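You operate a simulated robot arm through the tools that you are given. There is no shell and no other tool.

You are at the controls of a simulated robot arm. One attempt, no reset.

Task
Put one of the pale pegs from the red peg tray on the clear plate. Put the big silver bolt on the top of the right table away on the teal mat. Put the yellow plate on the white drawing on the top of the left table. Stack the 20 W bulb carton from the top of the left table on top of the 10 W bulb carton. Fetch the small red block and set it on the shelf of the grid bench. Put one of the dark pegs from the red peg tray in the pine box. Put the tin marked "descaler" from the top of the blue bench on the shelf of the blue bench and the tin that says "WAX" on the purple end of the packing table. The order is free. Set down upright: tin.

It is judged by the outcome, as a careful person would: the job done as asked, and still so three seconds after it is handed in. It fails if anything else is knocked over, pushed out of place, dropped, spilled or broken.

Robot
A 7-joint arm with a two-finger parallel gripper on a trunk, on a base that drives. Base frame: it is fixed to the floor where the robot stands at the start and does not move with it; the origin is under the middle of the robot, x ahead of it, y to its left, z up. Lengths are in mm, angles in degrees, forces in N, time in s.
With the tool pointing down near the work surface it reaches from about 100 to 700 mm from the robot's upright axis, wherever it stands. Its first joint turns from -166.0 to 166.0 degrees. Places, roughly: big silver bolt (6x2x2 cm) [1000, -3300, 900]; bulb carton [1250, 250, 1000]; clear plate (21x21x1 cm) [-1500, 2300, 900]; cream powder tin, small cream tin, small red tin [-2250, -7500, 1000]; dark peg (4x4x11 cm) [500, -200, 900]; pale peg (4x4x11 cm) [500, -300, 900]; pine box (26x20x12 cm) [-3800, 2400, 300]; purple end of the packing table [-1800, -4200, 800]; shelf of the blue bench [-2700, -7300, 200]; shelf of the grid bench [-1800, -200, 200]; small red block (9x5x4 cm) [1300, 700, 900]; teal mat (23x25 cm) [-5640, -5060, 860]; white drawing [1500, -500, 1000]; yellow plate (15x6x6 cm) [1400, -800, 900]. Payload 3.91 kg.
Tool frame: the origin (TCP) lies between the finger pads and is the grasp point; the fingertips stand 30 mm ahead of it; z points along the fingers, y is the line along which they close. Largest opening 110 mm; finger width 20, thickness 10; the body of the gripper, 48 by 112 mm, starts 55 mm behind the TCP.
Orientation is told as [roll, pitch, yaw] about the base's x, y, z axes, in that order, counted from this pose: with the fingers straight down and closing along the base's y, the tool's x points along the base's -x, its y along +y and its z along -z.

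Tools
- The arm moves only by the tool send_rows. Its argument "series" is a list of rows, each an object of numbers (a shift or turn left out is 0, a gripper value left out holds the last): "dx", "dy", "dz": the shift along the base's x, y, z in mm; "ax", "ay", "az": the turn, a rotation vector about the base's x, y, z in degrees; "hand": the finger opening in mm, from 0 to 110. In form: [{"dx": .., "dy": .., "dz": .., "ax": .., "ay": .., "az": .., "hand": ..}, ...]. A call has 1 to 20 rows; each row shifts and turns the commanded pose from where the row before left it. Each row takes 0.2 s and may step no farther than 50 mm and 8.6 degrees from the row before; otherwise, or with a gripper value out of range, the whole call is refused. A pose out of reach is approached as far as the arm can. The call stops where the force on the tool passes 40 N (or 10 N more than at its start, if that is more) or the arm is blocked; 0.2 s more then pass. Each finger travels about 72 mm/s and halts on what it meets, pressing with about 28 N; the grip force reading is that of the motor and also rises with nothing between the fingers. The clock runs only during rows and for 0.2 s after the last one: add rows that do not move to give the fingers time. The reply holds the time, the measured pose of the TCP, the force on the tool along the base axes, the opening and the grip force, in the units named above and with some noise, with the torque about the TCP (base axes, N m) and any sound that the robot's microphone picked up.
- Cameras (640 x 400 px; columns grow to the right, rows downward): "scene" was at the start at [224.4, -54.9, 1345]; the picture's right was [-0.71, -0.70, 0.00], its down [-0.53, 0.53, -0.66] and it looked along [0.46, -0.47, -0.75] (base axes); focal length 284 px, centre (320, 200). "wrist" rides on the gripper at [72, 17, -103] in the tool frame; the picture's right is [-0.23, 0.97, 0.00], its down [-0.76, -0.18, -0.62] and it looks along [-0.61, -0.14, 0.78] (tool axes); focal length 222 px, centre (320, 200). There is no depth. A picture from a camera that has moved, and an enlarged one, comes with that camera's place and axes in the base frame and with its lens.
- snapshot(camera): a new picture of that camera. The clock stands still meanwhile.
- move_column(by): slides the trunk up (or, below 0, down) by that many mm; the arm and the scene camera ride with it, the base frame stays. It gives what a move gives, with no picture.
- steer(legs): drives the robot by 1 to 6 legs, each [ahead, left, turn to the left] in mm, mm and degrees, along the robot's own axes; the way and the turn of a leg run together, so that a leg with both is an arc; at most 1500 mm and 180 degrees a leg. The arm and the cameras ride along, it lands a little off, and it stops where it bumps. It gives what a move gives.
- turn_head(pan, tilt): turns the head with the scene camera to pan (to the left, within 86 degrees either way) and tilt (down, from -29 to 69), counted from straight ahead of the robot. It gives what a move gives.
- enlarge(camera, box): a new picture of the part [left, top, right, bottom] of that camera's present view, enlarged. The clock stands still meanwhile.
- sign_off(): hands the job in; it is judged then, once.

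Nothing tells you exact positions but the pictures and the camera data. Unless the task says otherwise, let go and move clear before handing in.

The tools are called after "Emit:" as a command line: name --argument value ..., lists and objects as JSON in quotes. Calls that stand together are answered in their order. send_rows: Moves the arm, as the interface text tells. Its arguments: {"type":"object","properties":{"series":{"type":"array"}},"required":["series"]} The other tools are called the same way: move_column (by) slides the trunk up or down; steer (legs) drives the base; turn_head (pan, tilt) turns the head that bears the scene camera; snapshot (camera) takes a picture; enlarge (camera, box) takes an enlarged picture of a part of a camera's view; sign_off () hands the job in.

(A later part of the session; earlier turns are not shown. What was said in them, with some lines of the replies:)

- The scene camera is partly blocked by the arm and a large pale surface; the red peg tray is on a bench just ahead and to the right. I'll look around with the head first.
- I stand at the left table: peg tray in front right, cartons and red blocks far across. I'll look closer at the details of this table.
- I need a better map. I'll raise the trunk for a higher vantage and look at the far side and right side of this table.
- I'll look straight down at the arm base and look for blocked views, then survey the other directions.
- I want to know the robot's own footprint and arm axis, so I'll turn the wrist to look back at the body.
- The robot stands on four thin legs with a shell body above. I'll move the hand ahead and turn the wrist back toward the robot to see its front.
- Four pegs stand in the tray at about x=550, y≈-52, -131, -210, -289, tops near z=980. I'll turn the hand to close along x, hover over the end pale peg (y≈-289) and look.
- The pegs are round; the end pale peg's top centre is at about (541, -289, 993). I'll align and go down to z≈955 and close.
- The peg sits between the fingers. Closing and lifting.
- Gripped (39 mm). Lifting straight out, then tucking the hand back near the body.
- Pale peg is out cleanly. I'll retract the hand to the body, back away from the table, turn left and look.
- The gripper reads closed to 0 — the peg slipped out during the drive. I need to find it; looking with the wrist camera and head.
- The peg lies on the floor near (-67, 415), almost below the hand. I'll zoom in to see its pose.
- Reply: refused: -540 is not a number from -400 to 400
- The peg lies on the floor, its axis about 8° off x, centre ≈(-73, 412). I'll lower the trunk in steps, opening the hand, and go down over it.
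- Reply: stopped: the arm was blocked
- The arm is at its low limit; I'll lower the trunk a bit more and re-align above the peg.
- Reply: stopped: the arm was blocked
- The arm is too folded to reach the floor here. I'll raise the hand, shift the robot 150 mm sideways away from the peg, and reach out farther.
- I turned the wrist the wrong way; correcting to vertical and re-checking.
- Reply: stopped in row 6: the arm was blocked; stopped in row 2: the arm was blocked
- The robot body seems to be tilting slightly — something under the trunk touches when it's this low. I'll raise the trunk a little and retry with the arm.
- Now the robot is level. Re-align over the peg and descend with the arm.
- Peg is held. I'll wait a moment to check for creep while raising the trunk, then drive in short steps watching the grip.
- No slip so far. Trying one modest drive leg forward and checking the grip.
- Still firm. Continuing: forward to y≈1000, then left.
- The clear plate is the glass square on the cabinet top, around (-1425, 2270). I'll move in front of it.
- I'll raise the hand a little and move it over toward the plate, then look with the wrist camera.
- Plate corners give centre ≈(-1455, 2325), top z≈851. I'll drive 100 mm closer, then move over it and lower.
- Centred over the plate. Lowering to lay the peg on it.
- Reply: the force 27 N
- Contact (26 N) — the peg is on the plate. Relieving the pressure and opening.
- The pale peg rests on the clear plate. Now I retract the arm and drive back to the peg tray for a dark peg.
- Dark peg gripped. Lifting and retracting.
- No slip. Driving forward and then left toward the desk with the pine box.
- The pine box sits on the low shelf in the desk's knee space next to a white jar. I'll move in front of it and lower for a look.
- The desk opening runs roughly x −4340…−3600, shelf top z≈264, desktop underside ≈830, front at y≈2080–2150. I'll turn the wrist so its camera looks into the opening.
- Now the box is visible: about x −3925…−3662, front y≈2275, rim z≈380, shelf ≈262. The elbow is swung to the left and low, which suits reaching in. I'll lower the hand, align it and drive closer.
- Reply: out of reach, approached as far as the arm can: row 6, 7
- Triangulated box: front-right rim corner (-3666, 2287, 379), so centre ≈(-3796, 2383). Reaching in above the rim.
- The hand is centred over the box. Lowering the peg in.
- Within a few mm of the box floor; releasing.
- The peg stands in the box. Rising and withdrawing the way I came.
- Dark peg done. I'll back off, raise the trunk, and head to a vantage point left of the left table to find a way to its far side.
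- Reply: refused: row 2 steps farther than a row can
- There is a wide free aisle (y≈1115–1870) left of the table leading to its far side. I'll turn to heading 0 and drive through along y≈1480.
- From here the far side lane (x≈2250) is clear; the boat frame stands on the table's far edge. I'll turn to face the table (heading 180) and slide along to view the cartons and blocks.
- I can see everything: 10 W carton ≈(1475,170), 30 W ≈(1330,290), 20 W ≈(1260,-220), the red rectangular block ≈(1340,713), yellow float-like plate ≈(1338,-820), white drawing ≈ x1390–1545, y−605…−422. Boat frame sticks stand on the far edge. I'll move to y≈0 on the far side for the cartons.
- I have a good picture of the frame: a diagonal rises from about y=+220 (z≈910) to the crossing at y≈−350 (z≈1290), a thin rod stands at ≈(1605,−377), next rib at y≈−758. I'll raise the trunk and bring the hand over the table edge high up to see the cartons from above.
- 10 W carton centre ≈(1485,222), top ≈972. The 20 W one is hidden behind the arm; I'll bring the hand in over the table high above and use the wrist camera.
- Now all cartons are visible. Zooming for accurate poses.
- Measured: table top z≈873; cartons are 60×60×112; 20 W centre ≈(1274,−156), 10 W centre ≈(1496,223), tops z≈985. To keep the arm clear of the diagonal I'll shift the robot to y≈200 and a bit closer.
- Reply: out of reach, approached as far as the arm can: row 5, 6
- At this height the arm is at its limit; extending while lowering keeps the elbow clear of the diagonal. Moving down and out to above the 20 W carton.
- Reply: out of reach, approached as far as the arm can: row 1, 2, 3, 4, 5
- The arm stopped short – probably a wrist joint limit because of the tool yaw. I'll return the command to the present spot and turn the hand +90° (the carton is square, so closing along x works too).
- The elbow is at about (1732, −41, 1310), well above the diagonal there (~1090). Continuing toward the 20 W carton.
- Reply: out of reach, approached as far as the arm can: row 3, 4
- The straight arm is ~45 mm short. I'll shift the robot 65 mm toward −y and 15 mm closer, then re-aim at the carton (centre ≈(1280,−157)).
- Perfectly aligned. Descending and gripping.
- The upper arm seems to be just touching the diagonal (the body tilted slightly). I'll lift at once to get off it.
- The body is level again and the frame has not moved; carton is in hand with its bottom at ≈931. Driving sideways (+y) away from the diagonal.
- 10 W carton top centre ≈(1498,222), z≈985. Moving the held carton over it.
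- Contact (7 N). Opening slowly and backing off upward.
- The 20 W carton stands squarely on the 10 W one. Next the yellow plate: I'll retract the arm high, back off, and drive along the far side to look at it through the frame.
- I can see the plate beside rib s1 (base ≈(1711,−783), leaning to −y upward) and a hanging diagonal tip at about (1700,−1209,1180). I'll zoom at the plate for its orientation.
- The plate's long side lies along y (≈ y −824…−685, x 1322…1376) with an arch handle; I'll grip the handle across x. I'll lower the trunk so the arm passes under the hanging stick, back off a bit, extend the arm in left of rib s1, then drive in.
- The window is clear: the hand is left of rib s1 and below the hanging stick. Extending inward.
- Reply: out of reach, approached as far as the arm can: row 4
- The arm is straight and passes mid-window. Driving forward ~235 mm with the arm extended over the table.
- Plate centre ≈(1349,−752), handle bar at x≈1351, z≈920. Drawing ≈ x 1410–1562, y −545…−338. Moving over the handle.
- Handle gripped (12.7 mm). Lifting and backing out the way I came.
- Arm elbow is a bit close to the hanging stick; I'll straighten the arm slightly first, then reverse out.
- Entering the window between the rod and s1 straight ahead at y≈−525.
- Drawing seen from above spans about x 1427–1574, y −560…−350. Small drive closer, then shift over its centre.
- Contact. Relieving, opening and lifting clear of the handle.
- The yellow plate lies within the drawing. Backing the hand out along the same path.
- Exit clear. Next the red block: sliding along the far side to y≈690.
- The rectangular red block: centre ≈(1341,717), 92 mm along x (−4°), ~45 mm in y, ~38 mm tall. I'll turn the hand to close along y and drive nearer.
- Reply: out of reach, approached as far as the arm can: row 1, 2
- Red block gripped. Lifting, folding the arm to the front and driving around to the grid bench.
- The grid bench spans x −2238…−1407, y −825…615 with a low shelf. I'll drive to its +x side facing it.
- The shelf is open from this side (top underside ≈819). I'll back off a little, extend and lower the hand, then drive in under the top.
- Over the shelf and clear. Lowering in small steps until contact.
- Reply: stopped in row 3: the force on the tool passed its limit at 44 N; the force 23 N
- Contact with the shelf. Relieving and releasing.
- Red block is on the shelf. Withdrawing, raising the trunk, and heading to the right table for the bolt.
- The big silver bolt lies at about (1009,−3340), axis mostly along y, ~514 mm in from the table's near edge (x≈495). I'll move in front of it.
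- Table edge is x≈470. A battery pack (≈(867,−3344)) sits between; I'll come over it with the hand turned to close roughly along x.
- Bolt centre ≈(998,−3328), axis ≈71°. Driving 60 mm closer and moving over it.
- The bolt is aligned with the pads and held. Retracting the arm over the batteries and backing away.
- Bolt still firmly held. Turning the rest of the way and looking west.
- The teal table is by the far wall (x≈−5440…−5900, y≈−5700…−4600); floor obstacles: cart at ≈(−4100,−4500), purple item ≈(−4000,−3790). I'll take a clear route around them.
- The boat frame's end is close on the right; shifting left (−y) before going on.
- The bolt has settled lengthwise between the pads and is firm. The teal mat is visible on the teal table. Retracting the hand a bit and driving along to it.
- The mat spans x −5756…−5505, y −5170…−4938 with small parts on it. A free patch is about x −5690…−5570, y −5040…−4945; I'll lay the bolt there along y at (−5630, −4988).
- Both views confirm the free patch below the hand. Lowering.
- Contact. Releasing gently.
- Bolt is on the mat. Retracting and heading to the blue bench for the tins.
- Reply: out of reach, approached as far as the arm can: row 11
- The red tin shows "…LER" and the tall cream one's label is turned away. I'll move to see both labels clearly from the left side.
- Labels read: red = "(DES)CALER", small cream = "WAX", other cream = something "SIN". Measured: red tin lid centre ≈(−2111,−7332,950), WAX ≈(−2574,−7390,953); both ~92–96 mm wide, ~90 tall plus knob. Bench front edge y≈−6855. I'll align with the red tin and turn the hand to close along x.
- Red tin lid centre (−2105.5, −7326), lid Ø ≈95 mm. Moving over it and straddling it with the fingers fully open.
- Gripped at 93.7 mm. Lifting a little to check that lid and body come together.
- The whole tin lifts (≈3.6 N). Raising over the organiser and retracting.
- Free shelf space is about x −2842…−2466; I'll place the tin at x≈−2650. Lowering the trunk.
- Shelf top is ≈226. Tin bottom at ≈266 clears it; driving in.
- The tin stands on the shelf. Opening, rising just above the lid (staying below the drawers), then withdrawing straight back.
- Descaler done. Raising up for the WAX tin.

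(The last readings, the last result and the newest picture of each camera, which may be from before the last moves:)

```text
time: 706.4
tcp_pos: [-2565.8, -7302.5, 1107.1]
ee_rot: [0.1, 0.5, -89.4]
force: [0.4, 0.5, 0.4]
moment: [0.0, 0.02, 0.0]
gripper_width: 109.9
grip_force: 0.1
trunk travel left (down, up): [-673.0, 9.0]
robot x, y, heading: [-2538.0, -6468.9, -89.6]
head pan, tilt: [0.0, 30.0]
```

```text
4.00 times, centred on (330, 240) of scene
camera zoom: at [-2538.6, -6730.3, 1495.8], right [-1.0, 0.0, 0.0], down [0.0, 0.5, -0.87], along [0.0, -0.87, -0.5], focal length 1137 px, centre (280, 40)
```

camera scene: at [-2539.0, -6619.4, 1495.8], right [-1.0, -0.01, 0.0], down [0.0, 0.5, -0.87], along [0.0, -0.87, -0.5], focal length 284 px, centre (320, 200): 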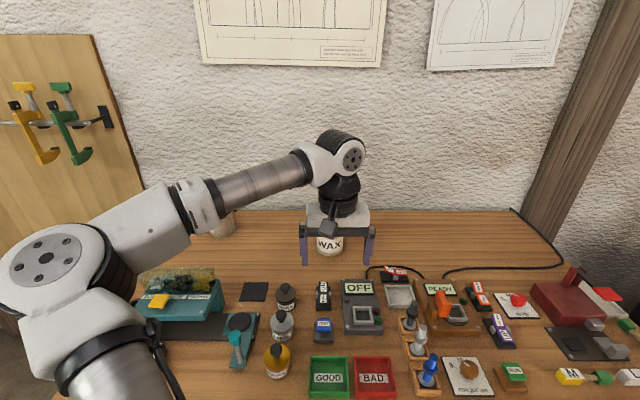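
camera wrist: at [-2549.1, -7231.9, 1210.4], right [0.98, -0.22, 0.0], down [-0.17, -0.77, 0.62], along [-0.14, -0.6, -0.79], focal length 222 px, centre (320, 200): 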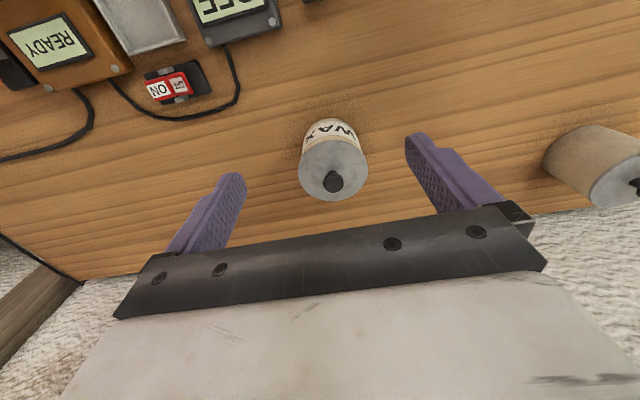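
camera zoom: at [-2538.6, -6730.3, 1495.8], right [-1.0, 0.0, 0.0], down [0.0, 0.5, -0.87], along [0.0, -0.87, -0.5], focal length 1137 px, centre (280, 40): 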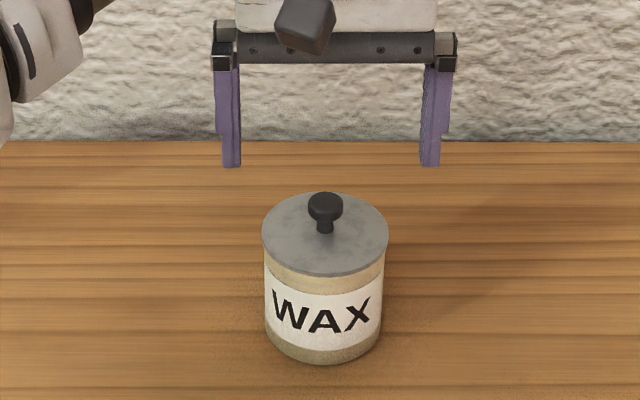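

Emit:
send_rows --series '[{"dy": -40}, {"dy": -42}, {"dz": -40}, {"dz": -40}, {"dz": -17}, {}]'

Emit:
snapshot --camera "wrist"

Emit:
enlarge --camera "scene" --box '[270, 190, 390, 290]'

```text
time: 707.8
tcp_pos: [-2566.0, -7384.6, 1008.1]
ee_rot: [0.0, 0.6, -89.5]
force: [0.0, -0.1, 0.0]
moment: [0.01, -0.02, -0.02]
gripper_width: 109.8
grip_force: 0.0
trunk travel left (down, up): [-673.0, 9.0]
robot x, y, heading: [-2537.6, -6469.0, -89.8]
head pan, tilt: [0.0, 30.0]
```

```text
taken
camera wrist: at [-2549.9, -7314.1, 1112.0], right [0.98, -0.22, 0.0], down [-0.17, -0.77, 0.62], along [-0.14, -0.6, -0.79], focal length 222 px, centre (320, 200)
```

wrist: 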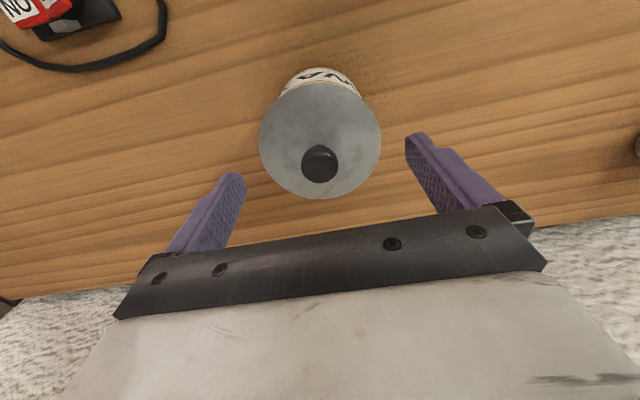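

```text
4.00 times, centred on (330, 240) of scene
camera zoom: at [-2538.7, -6730.6, 1495.7], right [-1.0, 0.0, 0.0], down [0.0, 0.5, -0.87], along [0.0, -0.87, -0.5], focal length 1137 px, centre (280, 40)
```

zoom: 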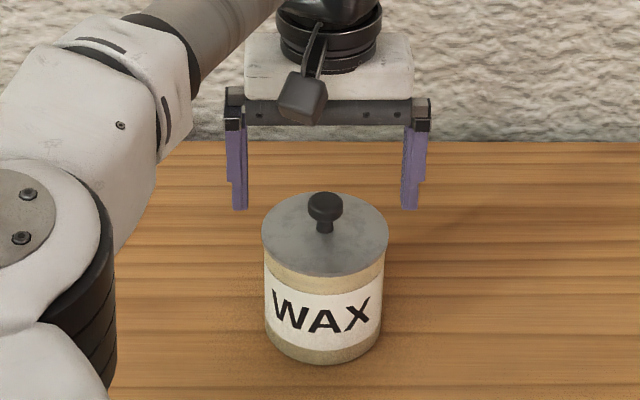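

Same geometry as before; shifting −4 mm in y, descending and gripping.

Emit:
send_rows --series '[{"dy": -4, "dz": -20}, {"dz": -20}, {"dz": -15}, {"dz": -10}, {}, {"hand": 90}, {"hand": 0}, {}, {}, {}]'

Emit:
send_rows --series '[{"dz": 10}, {"dz": 15}, {}, {}]'

Emit:
enlarge --camera "scene" --box '[270, 190, 390, 290]'

```text
time: 710.0
tcp_pos: [-2566.3, -7387.6, 944.9]
ee_rot: [0.1, 0.5, -89.5]
force: [-0.9, 0.1, 1.0]
moment: [-0.01, 0.01, -0.02]
gripper_width: 92.6
grip_force: 27.4
trunk travel left (down, up): [-673.0, 9.0]
robot x, y, heading: [-2539.2, -6472.8, -89.8]
head pan, tilt: [0.0, 30.0]
```

```text
time: 711.0
tcp_pos: [-2567.6, -7388.2, 970.0]
ee_rot: [0.0, 0.5, -89.5]
force: [0.5, 0.7, -3.7]
moment: [-0.02, 0.01, -0.01]
gripper_width: 92.9
grip_force: 27.9
trunk travel left (down, up): [-673.0, 9.0]
robot x, y, heading: [-2539.0, -6474.7, -89.6]
head pan, tilt: [0.0, 30.0]
```

```text
4.00 times, centred on (330, 240) of scene
camera zoom: at [-2538.6, -6731.0, 1495.6], right [-1.0, 0.0, 0.0], down [0.0, 0.5, -0.87], along [0.0, -0.87, -0.5], focal length 1137 px, centre (280, 40)
```

zoom: 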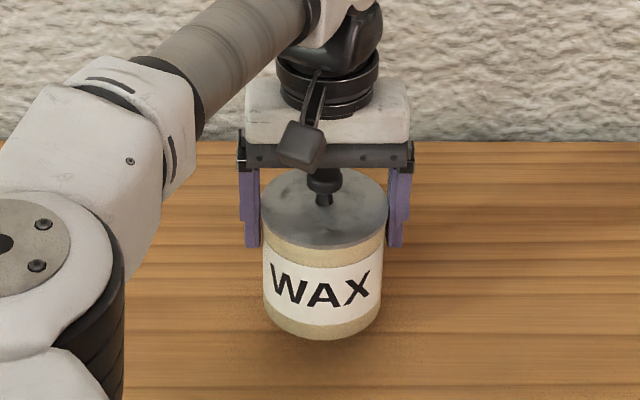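

WAX tin lifted. Retracting, backing off and turning toward the packing table.

Emit:
send_rows --series '[{"dz": 35}, {"dz": 35}, {"dz": 35}, {"dz": 30}, {"dy": 40}, {"dy": 40}, {"dy": 40}, {"dy": 40}, {"dy": 40}, {"dy": 40}, {"dy": 40}, {"dy": 40}, {"dy": 20}, {}]'

Emit:
steer --legs '[[-550, 0, 0]]'

Emit:
steer --legs '[[0, 0, 45], [0, 0, 45]]'

Emit:
steer --legs '[[0, 0, 45], [0, 0, 45]]'

Emit:
turn_head --pan -30 --tilt 20

Emit:
snapshot --camera "scene"

Emit:
snapshot --camera "wrist"

```text
time: 714.0
tcp_pos: [-2566.6, -7048.6, 1104.0]
ee_rot: [0.0, 0.4, -89.4]
force: [-0.9, 0.2, -3.1]
moment: [0.02, -0.01, -0.04]
gripper_width: 93.0
grip_force: 27.9
trunk travel left (down, up): [-673.0, 9.0]
robot x, y, heading: [-2539.2, -6469.8, -89.7]
head pan, tilt: [0.0, 30.0]
```

```text
time: 717.2
tcp_pos: [-2567.5, -6498.0, 1104.5]
ee_rot: [0.0, 0.5, -89.1]
force: [-0.6, 1.1, -2.9]
moment: [0.0, 0.0, 0.0]
gripper_width: 92.7
grip_force: 28.3
trunk travel left (down, up): [-673.0, 9.0]
robot x, y, heading: [-2540.8, -5922.4, -89.3]
head pan, tilt: [0.0, 30.0]
```

```text
time: 721.8
tcp_pos: [-1966.5, -5953.7, 1103.9]
ee_rot: [0.0, 0.5, 0.0]
force: [0.0, 0.1, -4.3]
moment: [0.0, 0.01, 0.0]
gripper_width: 92.9
grip_force: 27.5
trunk travel left (down, up): [-673.0, 9.0]
robot x, y, heading: [-2543.3, -5922.1, -0.3]
head pan, tilt: [0.0, 30.0]
```

```text
time: 726.4
tcp_pos: [-2514.4, -5342.5, 1104.6]
ee_rot: [0.0, 0.6, 90.2]
force: [-0.2, -0.1, -3.6]
moment: [0.03, -0.02, -0.01]
gripper_width: 92.8
grip_force: 28.0
trunk travel left (down, up): [-673.0, 9.0]
robot x, y, heading: [-2541.6, -5920.3, 89.8]
head pan, tilt: [0.0, 30.0]
```

```text
time: 727.4
tcp_pos: [-2513.0, -5343.2, 1104.5]
ee_rot: [0.0, 0.6, 90.3]
force: [0.2, -0.3, -4.2]
moment: [0.0, 0.0, -0.02]
gripper_width: 92.8
grip_force: 27.8
trunk travel left (down, up): [-673.0, 9.0]
robot x, y, heading: [-2542.1, -5920.1, 89.6]
head pan, tilt: [-30.0, 20.0]
```

```text
taken
camera scene: at [-2497.8, -5668.3, 1511.7], right [0.87, -0.5, 0.0], down [-0.17, -0.3, -0.94], along [0.47, 0.81, -0.34], focal length 284 px, centre (320, 200)
```

scene: 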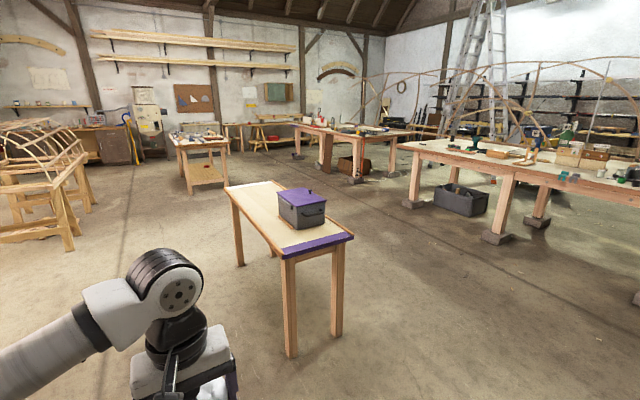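

```text
taken
camera wrist: at [-2529.1, -5414.9, 1207.8], right [-0.97, 0.22, 0.0], down [0.17, 0.77, 0.62], along [0.14, 0.6, -0.79], focal length 222 px, centre (320, 200)
```

wrist: 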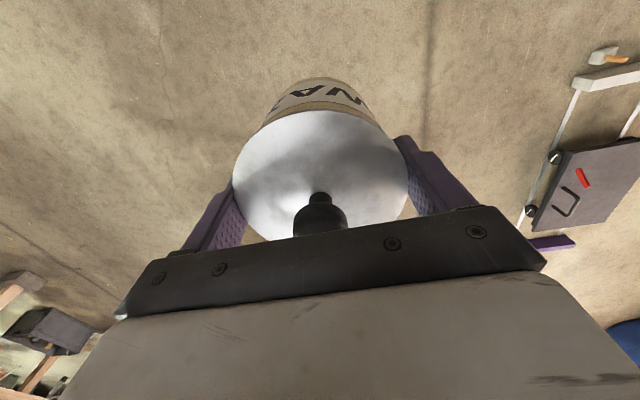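

Emit:
enlarge --camera "scene" --box '[220, 170, 370, 264]'

```text
4.26 times, centred on (295, 217) of scene
camera zoom: at [-2497.8, -5668.3, 1511.7], right [0.87, -0.5, 0.0], down [-0.17, -0.3, -0.94], along [0.47, 0.81, -0.34], focal length 1210 px, centre (426, 128)
```

zoom: 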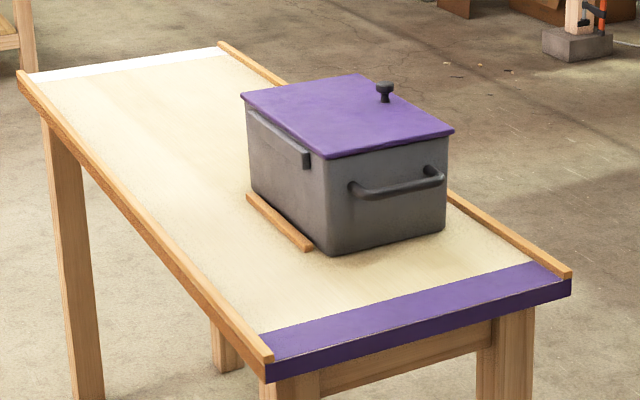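

The packing table's purple band is at its −y end: x ≈ −2010…−1600, y ≈ −4500…−4437, top z≈763; the box's front face is at y≈−4276. I'll set the tin near (−1800, −4440). Driving in front of that end.

Emit:
steer --legs '[[0, -712, 0]]'

Emit:
steer --legs '[[760, 0, 0]]'

Emit:
turn_head --pan 0 --tilt 35

Emit:
snapshot --camera "scene"

Emit:
snapshot --camera "wrist"

```text
time: 733.4
tcp_pos: [-1792.2, -5344.2, 1103.6]
ee_rot: [0.1, 0.5, 90.1]
force: [0.5, 0.5, -4.1]
moment: [0.01, 0.0, -0.03]
gripper_width: 92.5
grip_force: 28.3
trunk travel left (down, up): [-673.0, 9.0]
robot x, y, heading: [-1824.0, -5922.7, 89.6]
head pan, tilt: [-30.0, 20.0]
```

```text
time: 737.5
tcp_pos: [-1793.4, -4590.3, 1103.9]
ee_rot: [0.0, 0.4, 90.3]
force: [0.1, 0.1, -4.0]
moment: [-0.01, 0.0, 0.0]
gripper_width: 92.6
grip_force: 27.9
trunk travel left (down, up): [-673.0, 9.0]
robot x, y, heading: [-1819.0, -5167.3, 90.1]
head pan, tilt: [-30.0, 20.0]
```

```text
time: 738.4
tcp_pos: [-1793.3, -4591.9, 1103.4]
ee_rot: [0.0, 0.5, 90.3]
force: [-0.6, -0.2, -4.4]
moment: [-0.01, 0.0, 0.02]
gripper_width: 92.6
grip_force: 28.2
trunk travel left (down, up): [-673.0, 9.0]
robot x, y, heading: [-1821.9, -5164.9, 90.1]
head pan, tilt: [0.0, 35.0]
```

```text
taken
camera scene: at [-1824.3, -4909.5, 1487.9], right [1.0, 0.0, 0.0], down [0.0, -0.57, -0.82], along [0.0, 0.82, -0.57], focal length 284 px, centre (320, 200)
```

scene: 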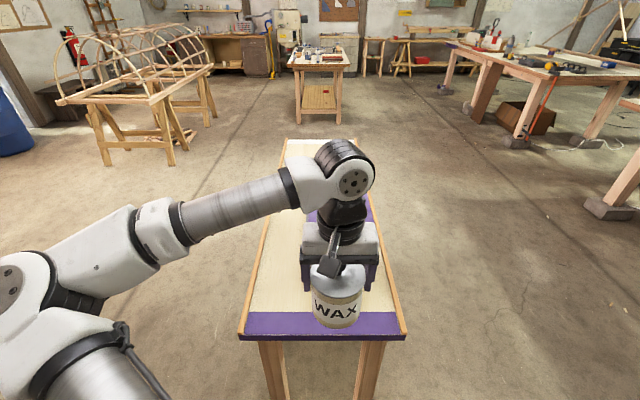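

```text
taken
camera wrist: at [-1809.4, -4663.5, 1207.7], right [-0.97, 0.22, 0.0], down [0.17, 0.77, 0.62], along [0.14, 0.6, -0.79], focal length 222 px, centre (320, 200)
```

wrist: 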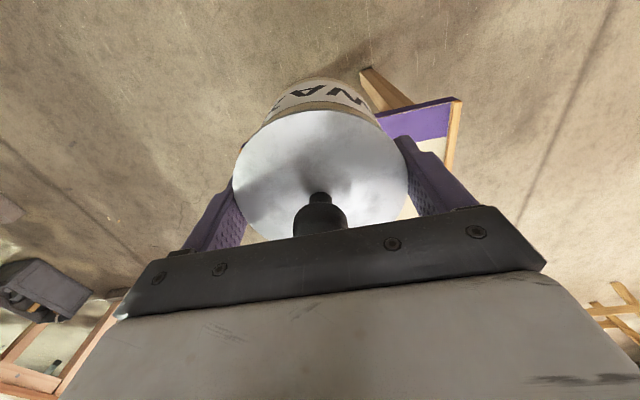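

Emit:
send_rows --series '[{"dy": 38, "dx": -2}, {"dy": 38, "dx": -2}, {"dy": 38, "dx": -2}, {"dy": 37, "dx": -1}, {"dz": -45}, {"dz": -45}, {"dz": -45}, {}]'

Emit:
snapshot --camera "scene"

Emit:
snapshot --camera "wrist"

```text
time: 740.2
tcp_pos: [-1800.8, -4440.2, 966.9]
ee_rot: [0.0, 0.5, 90.4]
force: [0.2, 0.0, -3.8]
moment: [0.0, -0.04, 0.01]
gripper_width: 92.5
grip_force: 27.7
trunk travel left (down, up): [-673.0, 9.0]
robot x, y, heading: [-1823.3, -5166.0, 89.6]
head pan, tilt: [0.0, 35.0]
```

```text
taken
camera scene: at [-1824.3, -4909.7, 1487.9], right [1.0, 0.0, 0.0], down [0.0, -0.57, -0.82], along [0.0, 0.82, -0.57], focal length 284 px, centre (320, 200)
```

scene: 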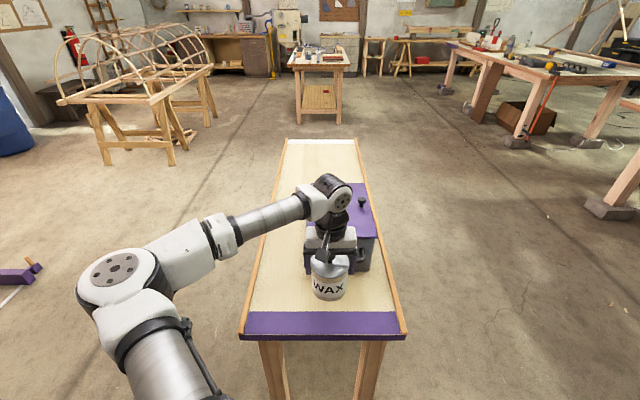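

```text
taken
camera wrist: at [-1816.0, -4512.3, 1070.8], right [-0.97, 0.22, 0.0], down [0.17, 0.77, 0.62], along [0.14, 0.6, -0.79], focal length 222 px, centre (320, 200)
```

wrist: 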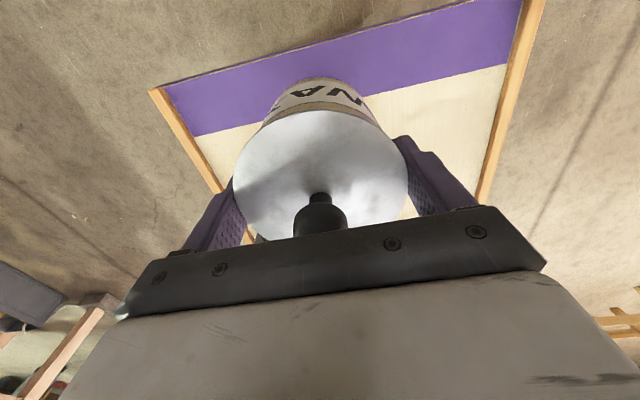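

Emit:
send_rows --series '[{"dy": -2, "dz": -40}, {"dz": -35}, {"dz": -25}, {"dz": -10}, {}]'

Emit:
send_rows --series '[{"dz": -3}, {"dz": -3}, {"dz": -2}, {}]'

Emit:
enlarge --camera "scene" --box '[230, 240, 420, 359]'

```text
time: 741.4
tcp_pos: [-1801.2, -4442.4, 859.1]
ee_rot: [0.1, 0.4, 90.4]
force: [0.0, -0.1, -3.2]
moment: [0.0, 0.01, 0.01]
gripper_width: 92.4
grip_force: 27.9
trunk travel left (down, up): [-673.0, 9.0]
robot x, y, heading: [-1821.9, -5174.7, 90.1]
head pan, tilt: [0.0, 35.0]
```

```text
time: 742.4
tcp_pos: [-1800.5, -4442.9, 851.8]
ee_rot: [0.0, 0.5, 90.3]
force: [0.0, 0.2, -4.7]
moment: [-0.01, 0.01, -0.01]
gripper_width: 92.6
grip_force: 28.3
trunk travel left (down, up): [-673.0, 9.0]
robot x, y, heading: [-1824.1, -5167.8, 90.4]
head pan, tilt: [0.0, 35.0]
```

```text
3.36 times, centred on (325, 300) of scene
camera zoom: at [-1824.4, -4909.4, 1487.8], right [1.0, 0.0, 0.0], down [0.0, -0.57, -0.82], along [0.0, 0.82, -0.57], focal length 956 px, centre (303, -134)
```

zoom: 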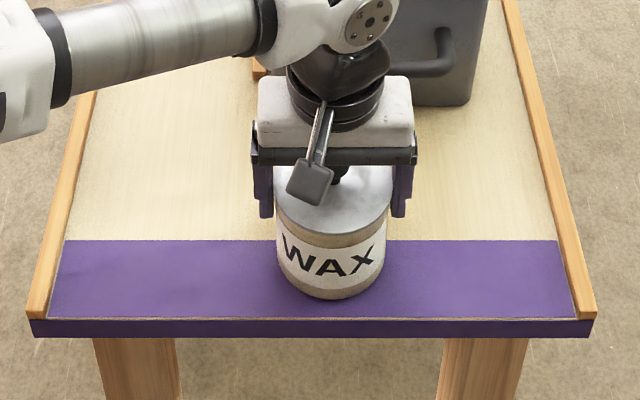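

Emit:
send_rows --series '[{"dz": -2}, {"dz": -2}, {"dz": -2}, {}]'

```text
time: 743.4
tcp_pos: [-1801.5, -4441.8, 847.1]
ee_rot: [0.0, 0.5, 90.2]
force: [-2.3, -1.3, 5.3]
moment: [-0.16, 0.44, 0.06]
gripper_width: 92.9
grip_force: 27.8
trunk travel left (down, up): [-673.0, 9.0]
robot x, y, heading: [-1821.7, -5168.6, 90.0]
head pan, tilt: [0.0, 35.0]
```

Contact. Opening fully and rising straight up.

Emit:
send_rows --series '[{"dz": 1}, {"hand": 100}, {"hand": 110}, {}, {"dz": 10}, {"dz": 20}, {"dz": 35}, {"dz": 40}, {"dz": 40}, {"dz": 40}, {}]'

Emit:
snapshot --camera "wrist"

Emit:
enlarge --camera "scene" --box '[230, 220, 420, 339]'

```text
time: 745.8
tcp_pos: [-1800.1, -4441.3, 1032.0]
ee_rot: [0.0, 0.4, 90.3]
force: [-0.5, 0.5, -0.8]
moment: [-0.04, -0.02, -0.01]
gripper_width: 109.7
grip_force: 0.2
trunk travel left (down, up): [-673.0, 9.0]
robot x, y, heading: [-1819.8, -5168.0, 90.1]
head pan, tilt: [0.0, 35.0]
```

```text
taken
camera wrist: at [-1815.9, -4513.9, 1135.9], right [-0.97, 0.22, 0.0], down [0.17, 0.77, 0.62], along [0.14, 0.6, -0.79], focal length 222 px, centre (320, 200)
```

wrist: 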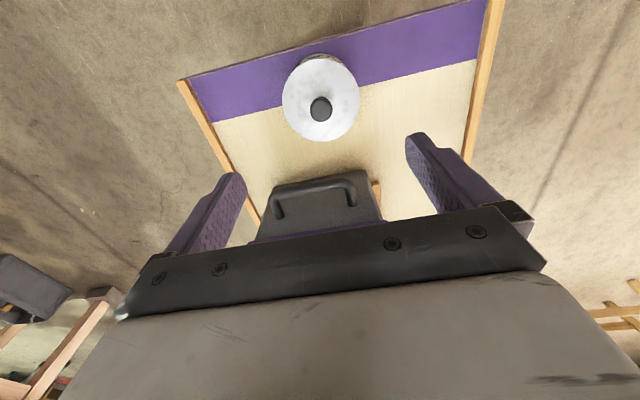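

```text
3.36 times, centred on (325, 280) of scene
camera zoom: at [-1824.4, -4909.5, 1487.9], right [1.0, 0.0, 0.0], down [0.0, -0.57, -0.82], along [0.0, 0.82, -0.57], focal length 956 px, centre (303, -67)
```

zoom: 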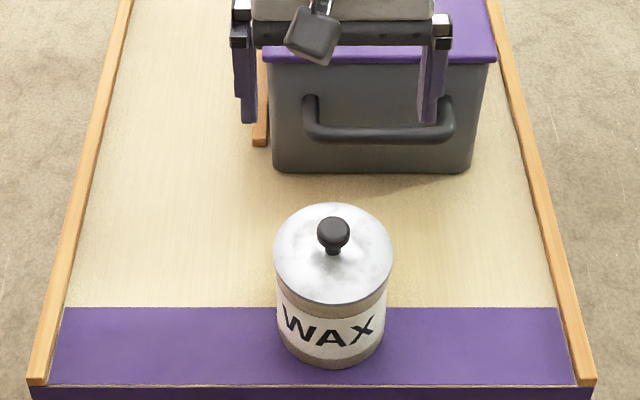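

The WAX tin stands upright on the purple band. Moving clear before handing in.

Emit:
send_rows --series '[{"dz": 40}, {"dy": -40}, {"dy": -40}, {"dy": -40}, {"dy": -40}, {}]'

Emit:
steer --legs '[[-400, 0, 0]]'

Emit:
snapshot --camera "scene"

```text
time: 747.2
tcp_pos: [-1800.6, -4602.1, 1069.3]
ee_rot: [0.0, 0.5, 90.3]
force: [-0.4, 0.1, -0.1]
moment: [0.0, -0.03, -0.03]
gripper_width: 110.1
grip_force: 0.1
trunk travel left (down, up): [-673.0, 9.0]
robot x, y, heading: [-1826.8, -5167.0, 90.1]
head pan, tilt: [0.0, 35.0]
```

```text
time: 749.7
tcp_pos: [-1800.3, -5003.3, 1069.4]
ee_rot: [0.0, 0.5, 90.3]
force: [-0.1, -0.7, 0.2]
moment: [0.0, 0.0, 0.01]
gripper_width: 110.0
grip_force: 0.0
trunk travel left (down, up): [-673.0, 9.0]
robot x, y, heading: [-1822.7, -5566.2, 89.7]
head pan, tilt: [0.0, 35.0]
```

```text
taken
camera scene: at [-1824.1, -5310.9, 1488.1], right [1.0, 0.0, 0.0], down [0.0, -0.57, -0.82], along [0.0, 0.82, -0.57], focal length 284 px, centre (320, 200)
```

scene: 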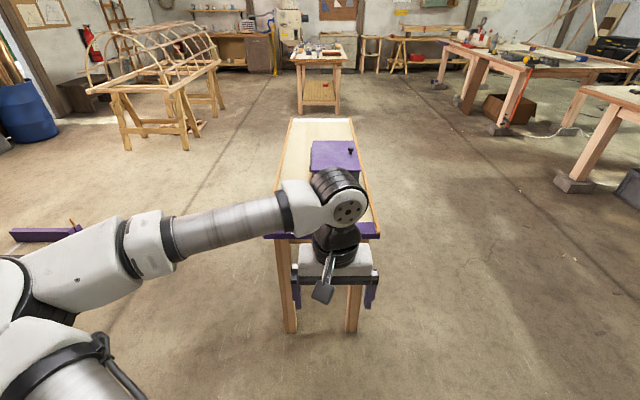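

Every item is in place, and the gripper is empty and well clear of everything. Handing the job in.

Emit:
sign_off

```text
The job is handed in.
```

I've handed the job in with all eight placements done, but there were two mishaps along the way. I saw each item in place just after releasing it, and didn't go back to recheck the earlier ones before handing in.

| Item | Where it is now |
|---|---|
| Pale peg | Lying on the clear plate |
| Dark peg | Standing in the pine box |
| 20 W carton | Stacked on the 10 W carton |
| Yellow plate | On the white drawing |
| Small red block | On the shelf of the grid bench |
| Big silver bolt | On the teal mat, in a gap between the small parts already there |
| "Descaler" tin | Upright on the shelf of the blue bench |
| "WAX" tin | Upright on the purple band at the end of the packing table |

- **Dropped peg:** the pale peg slipped out of the gripper during the first drive and fell to the floor. I picked up that same peg and put it on the clear plate.
- **Arm touched the boat frame:** the upper arm seems to have rested on a diagonal stick of the boat frame while I gripped the 20 W carton. I lifted straight away, and the stick looked unmoved in the pictures before and after.

I saw only "CALER" on the red tin's label and took it to be the descaler, since the other two tins didn't match.
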